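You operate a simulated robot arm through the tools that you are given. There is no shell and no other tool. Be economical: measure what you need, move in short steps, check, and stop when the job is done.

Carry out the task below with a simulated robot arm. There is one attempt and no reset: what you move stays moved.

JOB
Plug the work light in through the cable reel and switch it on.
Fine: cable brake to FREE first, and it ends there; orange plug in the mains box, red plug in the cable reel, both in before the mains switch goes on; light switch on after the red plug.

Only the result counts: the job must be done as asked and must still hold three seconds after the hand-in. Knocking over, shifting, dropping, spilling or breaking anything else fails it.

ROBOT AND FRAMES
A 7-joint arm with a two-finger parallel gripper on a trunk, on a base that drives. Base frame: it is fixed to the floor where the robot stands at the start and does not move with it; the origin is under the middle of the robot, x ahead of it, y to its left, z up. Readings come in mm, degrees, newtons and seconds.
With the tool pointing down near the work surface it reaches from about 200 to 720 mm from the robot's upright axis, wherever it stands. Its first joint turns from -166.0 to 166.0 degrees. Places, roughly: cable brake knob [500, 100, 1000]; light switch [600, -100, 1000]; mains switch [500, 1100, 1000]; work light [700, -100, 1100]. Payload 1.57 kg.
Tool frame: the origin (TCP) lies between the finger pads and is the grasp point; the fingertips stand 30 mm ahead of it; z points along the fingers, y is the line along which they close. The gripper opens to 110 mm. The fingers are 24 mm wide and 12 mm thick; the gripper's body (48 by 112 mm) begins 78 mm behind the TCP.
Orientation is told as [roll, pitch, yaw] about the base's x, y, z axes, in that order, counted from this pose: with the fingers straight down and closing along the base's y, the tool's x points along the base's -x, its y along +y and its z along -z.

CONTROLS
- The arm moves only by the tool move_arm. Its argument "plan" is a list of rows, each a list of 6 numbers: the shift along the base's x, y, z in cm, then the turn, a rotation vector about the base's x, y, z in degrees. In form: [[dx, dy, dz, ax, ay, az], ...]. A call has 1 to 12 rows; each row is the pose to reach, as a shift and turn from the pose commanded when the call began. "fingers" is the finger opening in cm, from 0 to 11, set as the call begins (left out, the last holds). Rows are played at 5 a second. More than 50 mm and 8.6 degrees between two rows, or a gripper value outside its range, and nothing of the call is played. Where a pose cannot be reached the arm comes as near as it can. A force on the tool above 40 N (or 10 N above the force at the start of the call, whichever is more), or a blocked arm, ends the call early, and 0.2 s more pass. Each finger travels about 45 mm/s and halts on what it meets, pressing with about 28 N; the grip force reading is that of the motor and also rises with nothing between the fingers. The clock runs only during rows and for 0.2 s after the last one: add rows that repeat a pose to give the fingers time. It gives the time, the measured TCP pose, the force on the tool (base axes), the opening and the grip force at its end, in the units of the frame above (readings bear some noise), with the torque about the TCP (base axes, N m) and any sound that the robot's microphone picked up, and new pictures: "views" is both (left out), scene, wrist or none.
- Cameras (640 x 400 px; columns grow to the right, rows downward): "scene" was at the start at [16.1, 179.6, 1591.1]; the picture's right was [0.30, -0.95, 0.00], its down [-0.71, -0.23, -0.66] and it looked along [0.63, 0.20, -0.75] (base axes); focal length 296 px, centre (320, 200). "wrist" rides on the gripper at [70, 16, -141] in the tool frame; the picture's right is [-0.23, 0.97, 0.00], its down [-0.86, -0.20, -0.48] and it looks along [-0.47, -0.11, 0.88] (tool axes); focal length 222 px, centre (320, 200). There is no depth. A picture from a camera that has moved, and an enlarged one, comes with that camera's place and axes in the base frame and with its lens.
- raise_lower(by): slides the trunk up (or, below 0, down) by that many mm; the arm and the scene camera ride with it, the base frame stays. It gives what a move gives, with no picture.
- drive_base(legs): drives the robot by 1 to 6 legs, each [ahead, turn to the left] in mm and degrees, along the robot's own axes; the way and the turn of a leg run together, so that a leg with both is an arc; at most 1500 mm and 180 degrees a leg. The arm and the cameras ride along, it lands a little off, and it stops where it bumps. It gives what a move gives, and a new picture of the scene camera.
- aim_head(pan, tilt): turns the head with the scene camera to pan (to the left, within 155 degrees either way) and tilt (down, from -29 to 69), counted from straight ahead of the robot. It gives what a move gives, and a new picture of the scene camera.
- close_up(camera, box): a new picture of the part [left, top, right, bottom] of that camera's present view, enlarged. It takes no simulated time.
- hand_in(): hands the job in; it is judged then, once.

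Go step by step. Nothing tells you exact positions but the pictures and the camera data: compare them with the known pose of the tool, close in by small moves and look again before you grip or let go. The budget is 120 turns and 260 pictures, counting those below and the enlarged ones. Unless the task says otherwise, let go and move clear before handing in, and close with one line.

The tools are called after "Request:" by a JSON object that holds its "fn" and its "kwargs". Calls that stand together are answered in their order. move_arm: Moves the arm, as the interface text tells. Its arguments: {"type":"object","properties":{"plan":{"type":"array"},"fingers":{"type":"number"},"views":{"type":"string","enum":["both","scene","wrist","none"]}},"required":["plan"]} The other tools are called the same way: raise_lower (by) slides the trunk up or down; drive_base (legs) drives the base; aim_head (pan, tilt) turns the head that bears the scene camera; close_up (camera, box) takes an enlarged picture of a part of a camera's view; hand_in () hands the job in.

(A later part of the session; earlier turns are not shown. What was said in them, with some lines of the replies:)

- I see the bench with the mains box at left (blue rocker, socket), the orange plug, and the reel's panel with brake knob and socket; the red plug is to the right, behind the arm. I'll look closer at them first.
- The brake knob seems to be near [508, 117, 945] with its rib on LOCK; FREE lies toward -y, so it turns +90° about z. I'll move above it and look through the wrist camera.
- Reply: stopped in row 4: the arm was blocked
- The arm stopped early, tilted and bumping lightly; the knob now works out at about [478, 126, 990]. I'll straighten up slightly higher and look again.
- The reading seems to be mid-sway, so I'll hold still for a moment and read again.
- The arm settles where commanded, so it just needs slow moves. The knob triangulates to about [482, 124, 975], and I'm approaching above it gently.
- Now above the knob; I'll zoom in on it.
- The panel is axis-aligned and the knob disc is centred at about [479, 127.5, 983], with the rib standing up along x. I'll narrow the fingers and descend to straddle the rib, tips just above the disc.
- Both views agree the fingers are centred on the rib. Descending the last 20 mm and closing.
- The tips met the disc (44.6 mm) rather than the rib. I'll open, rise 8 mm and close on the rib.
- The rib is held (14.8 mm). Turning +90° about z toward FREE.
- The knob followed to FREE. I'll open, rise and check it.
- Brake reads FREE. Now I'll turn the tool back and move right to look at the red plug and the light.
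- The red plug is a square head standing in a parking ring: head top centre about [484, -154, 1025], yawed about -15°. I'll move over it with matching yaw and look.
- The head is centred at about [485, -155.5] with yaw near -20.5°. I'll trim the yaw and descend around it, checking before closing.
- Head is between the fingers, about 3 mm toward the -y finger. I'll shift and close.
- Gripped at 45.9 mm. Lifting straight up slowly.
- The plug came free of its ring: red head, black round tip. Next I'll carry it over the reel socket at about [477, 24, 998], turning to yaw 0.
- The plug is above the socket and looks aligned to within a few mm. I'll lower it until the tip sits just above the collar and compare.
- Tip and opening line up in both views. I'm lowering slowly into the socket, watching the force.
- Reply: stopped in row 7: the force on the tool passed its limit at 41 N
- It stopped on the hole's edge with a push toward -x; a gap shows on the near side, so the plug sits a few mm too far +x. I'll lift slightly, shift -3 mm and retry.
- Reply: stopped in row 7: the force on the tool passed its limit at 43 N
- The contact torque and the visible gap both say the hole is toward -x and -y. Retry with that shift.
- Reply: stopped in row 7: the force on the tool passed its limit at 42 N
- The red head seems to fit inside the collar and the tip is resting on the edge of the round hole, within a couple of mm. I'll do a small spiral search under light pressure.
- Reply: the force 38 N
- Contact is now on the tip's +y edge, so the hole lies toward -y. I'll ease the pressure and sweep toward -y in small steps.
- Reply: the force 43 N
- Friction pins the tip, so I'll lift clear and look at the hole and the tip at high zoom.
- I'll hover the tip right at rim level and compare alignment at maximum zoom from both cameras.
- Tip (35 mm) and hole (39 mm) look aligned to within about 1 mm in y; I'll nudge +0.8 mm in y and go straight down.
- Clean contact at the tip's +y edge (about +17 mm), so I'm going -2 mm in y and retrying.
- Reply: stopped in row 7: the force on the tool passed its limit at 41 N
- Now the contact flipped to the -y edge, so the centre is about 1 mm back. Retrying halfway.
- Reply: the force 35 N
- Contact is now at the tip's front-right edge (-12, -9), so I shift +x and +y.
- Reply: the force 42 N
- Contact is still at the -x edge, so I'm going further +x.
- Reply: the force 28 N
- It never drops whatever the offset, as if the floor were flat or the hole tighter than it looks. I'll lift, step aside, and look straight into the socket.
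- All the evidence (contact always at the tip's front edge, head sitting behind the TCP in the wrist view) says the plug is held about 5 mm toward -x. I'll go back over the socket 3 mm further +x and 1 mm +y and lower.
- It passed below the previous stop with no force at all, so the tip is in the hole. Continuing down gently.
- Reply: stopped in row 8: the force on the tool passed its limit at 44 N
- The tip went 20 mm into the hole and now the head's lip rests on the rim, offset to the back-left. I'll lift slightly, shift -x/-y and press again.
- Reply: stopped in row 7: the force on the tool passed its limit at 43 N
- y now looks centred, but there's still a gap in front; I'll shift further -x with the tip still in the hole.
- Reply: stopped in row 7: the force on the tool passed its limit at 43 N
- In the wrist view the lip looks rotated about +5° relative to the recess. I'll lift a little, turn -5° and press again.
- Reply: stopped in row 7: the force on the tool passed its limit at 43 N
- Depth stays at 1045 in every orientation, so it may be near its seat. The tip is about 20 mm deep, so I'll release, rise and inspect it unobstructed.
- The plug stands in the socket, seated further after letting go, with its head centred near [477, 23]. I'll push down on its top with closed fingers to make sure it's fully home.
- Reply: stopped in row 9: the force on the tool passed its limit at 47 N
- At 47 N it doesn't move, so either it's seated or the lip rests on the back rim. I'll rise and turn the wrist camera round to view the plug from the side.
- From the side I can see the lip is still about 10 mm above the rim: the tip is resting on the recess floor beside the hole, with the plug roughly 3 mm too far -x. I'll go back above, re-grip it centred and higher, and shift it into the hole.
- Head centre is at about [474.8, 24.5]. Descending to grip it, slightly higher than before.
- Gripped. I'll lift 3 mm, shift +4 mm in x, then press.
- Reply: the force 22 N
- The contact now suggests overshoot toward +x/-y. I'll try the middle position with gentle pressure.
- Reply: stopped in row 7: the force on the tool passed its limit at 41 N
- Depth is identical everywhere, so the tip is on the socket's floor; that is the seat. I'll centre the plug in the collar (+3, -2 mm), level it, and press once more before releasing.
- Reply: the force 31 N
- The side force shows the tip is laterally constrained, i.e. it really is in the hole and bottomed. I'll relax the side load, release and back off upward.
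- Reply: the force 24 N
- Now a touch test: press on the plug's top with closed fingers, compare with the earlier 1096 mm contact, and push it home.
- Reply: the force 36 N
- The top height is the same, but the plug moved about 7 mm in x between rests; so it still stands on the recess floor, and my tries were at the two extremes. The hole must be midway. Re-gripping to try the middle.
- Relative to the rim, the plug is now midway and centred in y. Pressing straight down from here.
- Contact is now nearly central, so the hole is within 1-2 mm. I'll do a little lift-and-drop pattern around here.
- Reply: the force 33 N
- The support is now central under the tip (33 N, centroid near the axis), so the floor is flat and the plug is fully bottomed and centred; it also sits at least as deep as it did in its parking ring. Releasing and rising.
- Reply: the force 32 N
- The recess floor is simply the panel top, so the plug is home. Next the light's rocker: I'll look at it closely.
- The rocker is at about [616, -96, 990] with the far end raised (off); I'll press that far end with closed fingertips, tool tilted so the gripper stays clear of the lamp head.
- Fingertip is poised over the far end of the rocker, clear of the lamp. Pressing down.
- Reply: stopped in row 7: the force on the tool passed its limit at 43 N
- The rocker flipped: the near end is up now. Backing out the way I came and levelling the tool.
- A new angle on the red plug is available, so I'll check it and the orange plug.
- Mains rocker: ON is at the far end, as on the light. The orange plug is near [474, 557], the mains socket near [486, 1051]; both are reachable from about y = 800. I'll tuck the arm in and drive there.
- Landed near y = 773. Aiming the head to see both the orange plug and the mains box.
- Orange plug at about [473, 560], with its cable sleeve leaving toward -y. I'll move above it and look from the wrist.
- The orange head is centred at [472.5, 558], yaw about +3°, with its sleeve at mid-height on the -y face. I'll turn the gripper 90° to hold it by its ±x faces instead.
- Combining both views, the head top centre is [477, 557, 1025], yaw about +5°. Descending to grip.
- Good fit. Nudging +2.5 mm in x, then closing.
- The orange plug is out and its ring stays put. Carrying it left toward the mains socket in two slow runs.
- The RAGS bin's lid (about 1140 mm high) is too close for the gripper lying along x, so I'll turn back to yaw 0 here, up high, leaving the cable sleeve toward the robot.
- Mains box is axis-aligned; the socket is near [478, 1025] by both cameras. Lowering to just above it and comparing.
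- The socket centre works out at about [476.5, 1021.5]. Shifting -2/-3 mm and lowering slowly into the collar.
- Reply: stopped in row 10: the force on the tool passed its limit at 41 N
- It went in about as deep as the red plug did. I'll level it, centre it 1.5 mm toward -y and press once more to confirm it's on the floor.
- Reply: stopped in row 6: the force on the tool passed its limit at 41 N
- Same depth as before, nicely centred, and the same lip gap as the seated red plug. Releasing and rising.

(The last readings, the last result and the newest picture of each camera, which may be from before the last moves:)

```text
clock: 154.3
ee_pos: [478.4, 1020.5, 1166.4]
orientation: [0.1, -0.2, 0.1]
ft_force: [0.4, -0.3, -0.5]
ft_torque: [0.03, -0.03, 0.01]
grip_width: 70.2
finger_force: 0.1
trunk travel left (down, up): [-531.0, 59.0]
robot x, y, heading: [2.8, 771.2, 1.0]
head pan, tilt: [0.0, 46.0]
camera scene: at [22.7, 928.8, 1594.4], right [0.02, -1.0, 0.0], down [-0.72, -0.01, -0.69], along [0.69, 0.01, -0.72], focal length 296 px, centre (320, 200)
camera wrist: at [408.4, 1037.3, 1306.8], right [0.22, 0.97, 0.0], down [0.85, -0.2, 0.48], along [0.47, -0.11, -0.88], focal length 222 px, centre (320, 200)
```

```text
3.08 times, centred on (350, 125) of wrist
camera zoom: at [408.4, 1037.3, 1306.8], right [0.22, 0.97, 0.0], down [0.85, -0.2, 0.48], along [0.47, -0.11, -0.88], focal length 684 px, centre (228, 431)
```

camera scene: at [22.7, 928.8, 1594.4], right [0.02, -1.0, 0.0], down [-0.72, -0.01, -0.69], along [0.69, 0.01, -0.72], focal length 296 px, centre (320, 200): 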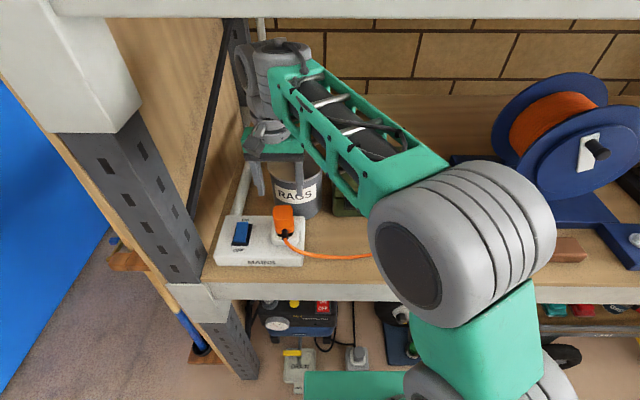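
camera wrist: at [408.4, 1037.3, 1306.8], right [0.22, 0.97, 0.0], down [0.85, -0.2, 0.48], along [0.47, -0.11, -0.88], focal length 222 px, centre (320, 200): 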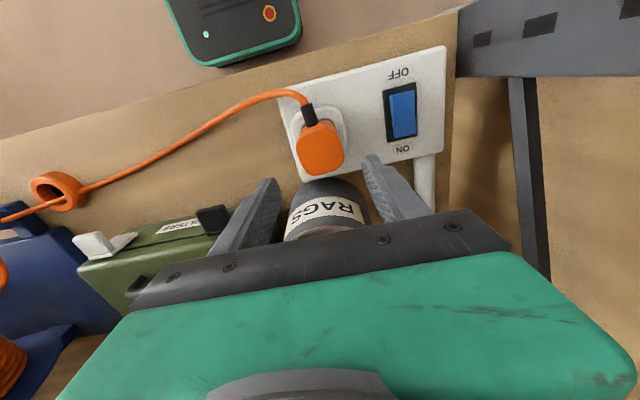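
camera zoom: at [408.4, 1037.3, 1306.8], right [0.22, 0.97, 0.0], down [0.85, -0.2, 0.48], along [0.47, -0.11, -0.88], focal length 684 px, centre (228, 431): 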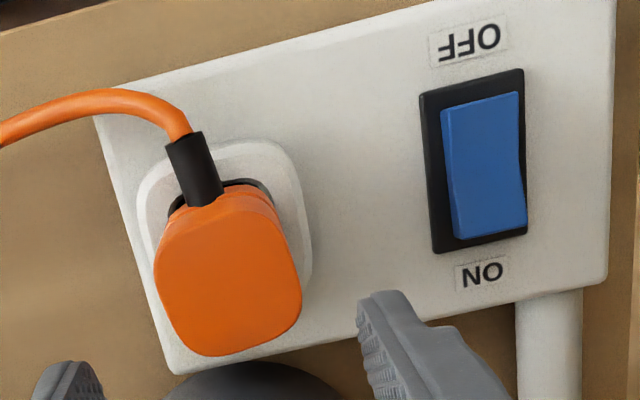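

I'll give the orange plug's top one firm push with closed fingers to be sure it's home.

Request:
{"fn": "move_arm", "kwargs": {"plan": [[-0.1, 0, 0, 0, 0, 0], [-0.2, 0, 0, 0, 0, 0], [-0.2, 0, 0, 0, 0, 0], [-0.2, 0, -2, 0, 0, 0], [-0.2, 0, -3.5, 0, 0, 0], [-0.2, 0, -4.3, 0, 0, 0], [-0.2, 0, -5, 0, 0, 0], [-0.2, 0, -5.5, 0, 0, 0], [-0.2, 0, -6, 0, 0, 0], [-0.2, 0, -6.5, 0, 0, 0], [-0.2, 0, -7, 0, 0, 0], [-0.2, 0, -7.5, 0, 0, 0]], "fingers": 0, "views": "none"}}

Request:
{"fn": "close_up", "kwargs": {"camera": "scene", "box": [210, 180, 330, 270]}}

```text
clock: 156.5
ee_pos: [480.0, 1024.8, 1111.8]
orientation: [0.7, -1.3, 0.0]
ft_force: [-4.1, -2.7, 13.8]
ft_torque: [-0.13, 0.27, 0.01]
grip_width: 0.0
finger_force: 20.7
trunk travel left (down, up): [-531.0, 59.0]
robot x, y, heading: [4.4, 772.3, 0.8]
head pan, tilt: [0.0, 46.0]
stopped in row 11: the force on the tool passed its limit at 46 N (the readings are from after the stop); the commanded pose is now the measured one
```

```text
4.44 times, centred on (270, 225) of scene
camera zoom: at [20.9, 927.8, 1594.5], right [0.02, -1.0, 0.0], down [-0.72, -0.01, -0.7], along [0.7, 0.01, -0.72], focal length 1315 px, centre (542, 89)
```

zoom: 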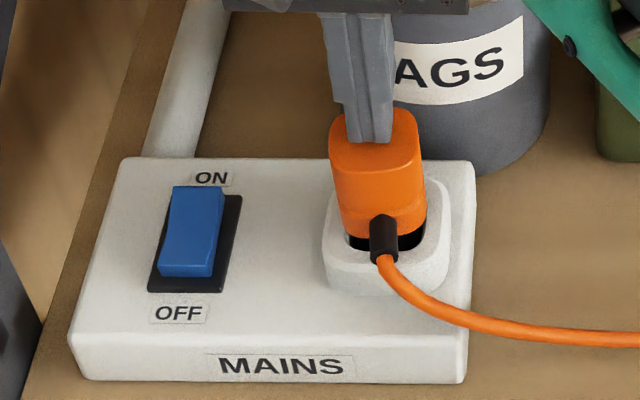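

The plug holds firm at full depth. Both plugs are in, so now the mains switch: ON (far) end at about [492, 1131]. Moving above it with closed fingers.

Request:
{"fn": "move_arm", "kwargs": {"plan": [[0, 0, 2, -0.7, 1.3, 0], [0, 0, 5, -0.7, 1.3, 0], [0, 0.5, 7, -0.7, 1.3, 0], [0.2, 2.5, 7, -0.7, 1.3, 0], [0.4, 4.5, 7, -0.7, 1.3, 0], [0.6, 6.5, 7, -0.7, 1.3, 0], [0.9, 8.5, 7, -0.7, 1.3, 0], [1.2, 10.6, 6, -0.7, 1.3, 0], [1.2, 10.6, 3, -0.7, 1.3, 0], [1.2, 10.6, 0, -0.7, 1.3, 0], [1.2, 10.6, -2, -0.7, 1.3, 0], [1.2, 10.6, -2, -0.7, 1.3, 0]]}}

Request:
{"fn": "close_up", "kwargs": {"camera": "wrist", "box": [240, 80, 400, 190]}}

Request:
{"fn": "close_up", "kwargs": {"camera": "scene", "box": [200, 160, 330, 270]}}

```text
clock: 159.1
ee_pos: [493.2, 1131.6, 1088.3]
orientation: [-0.3, 0.4, 0.1]
ft_force: [-0.3, 0.8, -0.6]
ft_torque: [0.01, 0.01, 0.01]
grip_width: 0.0
finger_force: 20.9
trunk travel left (down, up): [-531.0, 59.0]
robot x, y, heading: [6.3, 774.9, 1.0]
head pan, tilt: [0.0, 46.0]
camera scene: at [22.8, 928.8, 1594.4], right [0.02, -1.0, 0.0], down [-0.72, -0.01, -0.69], along [0.69, 0.01, -0.72], focal length 296 px, centre (320, 200)
camera wrist: at [424.8, 1148.3, 1229.1], right [0.23, 0.97, -0.01], down [0.86, -0.2, 0.47], along [0.46, -0.11, -0.88], focal length 222 px, centre (320, 200)
```

scene: 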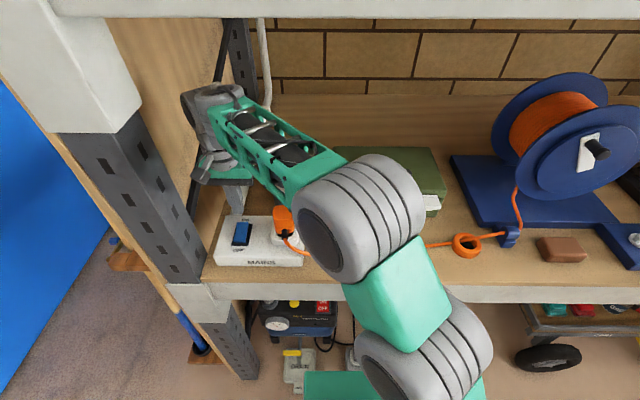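
wrist: 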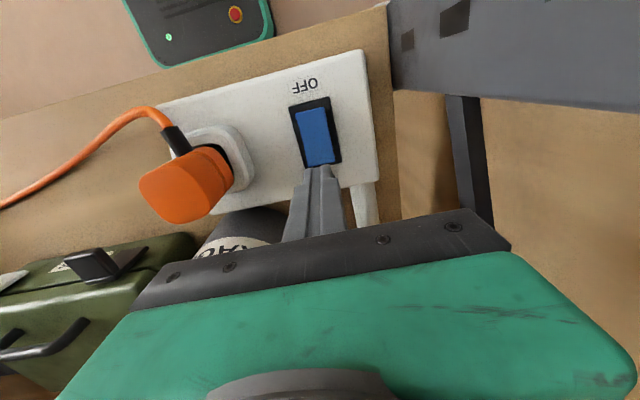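

```text
3.64 times, centred on (320, 135) of wrist
camera zoom: at [424.8, 1148.3, 1229.1], right [0.23, 0.97, -0.01], down [0.86, -0.2, 0.47], along [0.46, -0.11, -0.88], focal length 808 px, centre (320, 436)
```

zoom: 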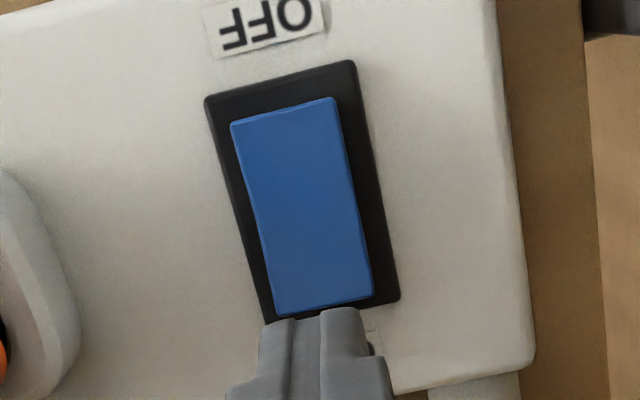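

```text
3.64 times, centred on (265, 215) of scene
camera zoom: at [22.8, 928.8, 1594.4], right [0.02, -1.0, 0.0], down [-0.72, -0.01, -0.69], along [0.69, 0.01, -0.72], focal length 1076 px, centre (520, 146)
```

zoom: 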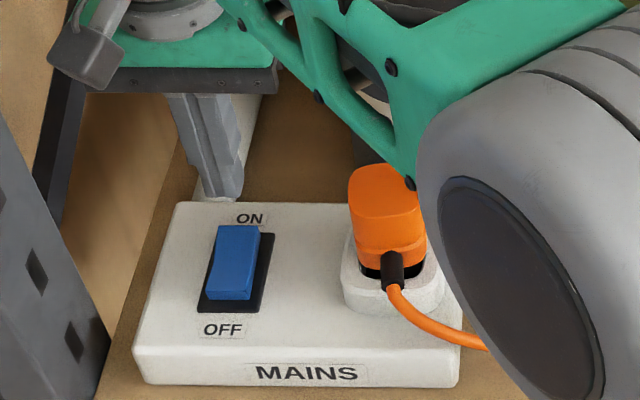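

Aligned with the far end. Shifting 4 mm inward and pressing down.

Request:
{"fn": "move_arm", "kwargs": {"plan": [[-0.4, 0, -1, 0, 0, 0], [-0.4, 0, -2, 0, 0, 0], [-0.4, 0, -2.7, 0, 0, 0], [-0.4, 0, -3.2, 0, 0, 0], [-0.4, 0, -3.7, 0, 0, 0], [-0.4, 0, -4.2, 0, 0, 0], [-0.4, 0, -4.6, 0, 0, 0], [-0.4, 0, -5, 0, 0, 0], [-0.4, 0, -5.4, 0, 0, 0], [-0.4, 0, -5.8, 0, 0, 0]], "views": "none"}}

Request:
{"fn": "close_up", "kwargs": {"camera": "wrist", "box": [240, 80, 400, 190]}}

```text
clock: 161.3
ee_pos: [489.8, 1131.1, 1040.7]
orientation: [0.4, -0.2, 0.1]
ft_force: [-7.4, -7.0, 16.6]
ft_torque: [-0.26, 0.02, -0.14]
grip_width: 0.3
finger_force: 21.6
trunk travel left (down, up): [-531.0, 59.0]
robot x, y, heading: [3.0, 772.1, 0.9]
head pan, tilt: [0.0, 46.0]
stopped in row 10: the force on the tool passed its limit at 44 N (the readings are from after the stop); the commanded pose is now the measured one
```

```text
3.64 times, centred on (320, 135) of wrist
camera zoom: at [419.2, 1147.3, 1181.3], right [0.23, 0.97, 0.01], down [0.85, -0.2, 0.48], along [0.47, -0.1, -0.88], focal length 808 px, centre (320, 436)
```

zoom: 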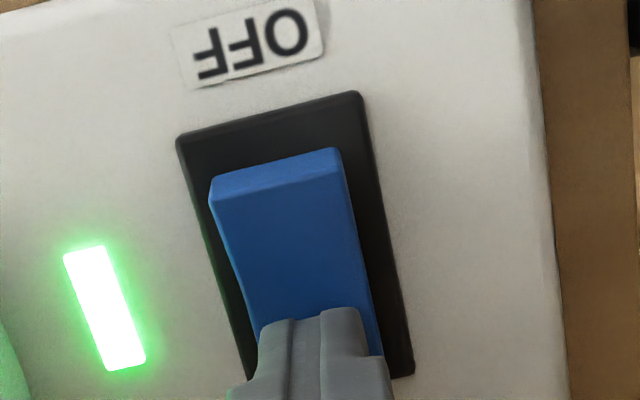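

The rocker is ON and a green lamp glows on the mains box. Lifting off and looking at the work light.

Request:
{"fn": "move_arm", "kwargs": {"plan": [[0, 0, 1, 0, 0, 0], [0, 0, 3, 0, 0, 0], [0, -0.5, 6, 0, 0, 0], [0, -1, 9, 0, 0, 0], [-1, -2, 12, 0, 0, 0], [-3, -4, 14, 0, 0, 0], [-5, -6, 16, 0, 0, 0], [-7, -8, 17, 0, 0, 0], [-9, -10, 18, 0, 0, 0], [-10, -12, 18, 0, 0, 0], [-10, -12, 18, 0, 0, 0]], "views": "none"}}

Request:
{"fn": "aim_head", "kwargs": {"pan": -45, "tilt": 30}}

Request:
{"fn": "close_up", "kwargs": {"camera": "scene", "box": [220, 100, 460, 250]}}

```text
clock: 163.8
ee_pos: [392.3, 1011.8, 1218.6]
orientation: [0.1, 0.0, 0.0]
ft_force: [-0.1, -0.3, -0.1]
ft_torque: [0.0, 0.03, 0.01]
grip_width: 0.0
finger_force: 21.4
trunk travel left (down, up): [-531.0, 59.0]
robot x, y, heading: [2.6, 774.3, 1.1]
head pan, tilt: [0.0, 46.0]
```

```text
clock: 164.9
ee_pos: [392.5, 1011.8, 1219.0]
orientation: [0.1, 0.1, 0.1]
ft_force: [-0.6, 0.7, 0.0]
ft_torque: [0.01, -0.01, 0.03]
grip_width: 0.0
finger_force: 21.1
trunk travel left (down, up): [-531.0, 59.0]
robot x, y, heading: [3.7, 774.3, 0.9]
head pan, tilt: [-45.0, 30.0]
camera scene: at [7.6, 865.0, 1618.2], right [-0.69, -0.72, 0.0], down [-0.36, 0.35, -0.87], along [0.62, -0.6, -0.5], focal length 296 px, centre (320, 200)
```

scene: 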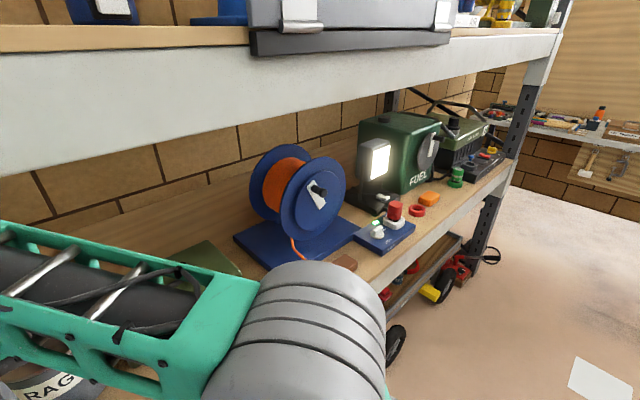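

```text
2.67 times, centred on (340, 175) of scene
camera zoom: at [7.6, 865.0, 1618.2], right [-0.69, -0.72, 0.0], down [-0.36, 0.35, -0.87], along [0.62, -0.6, -0.5], focal length 789 px, centre (267, 267)
```

zoom: 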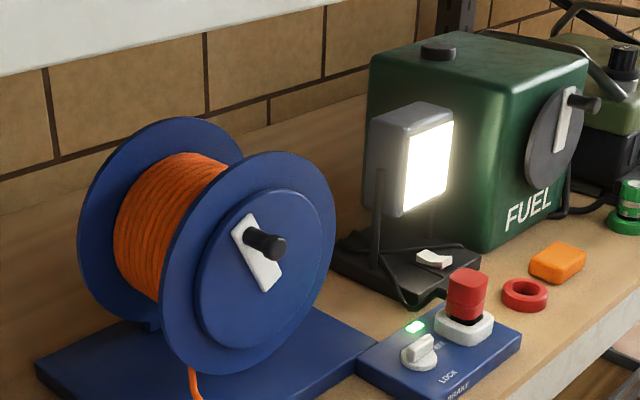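

The work light is shining, the reel's green indicator is lit and the brake is still on FREE. The arm is clear and holding nothing, so I'm handing in.

Request:
{"fn": "hand_in", "kwargs": {}}

```text
The job is handed in.
```

The work light is on, plugged in through the cable reel. The brake was turned to FREE first and is still there, both plugs went in before the mains switch, and the light switch was turned on after the red plug.
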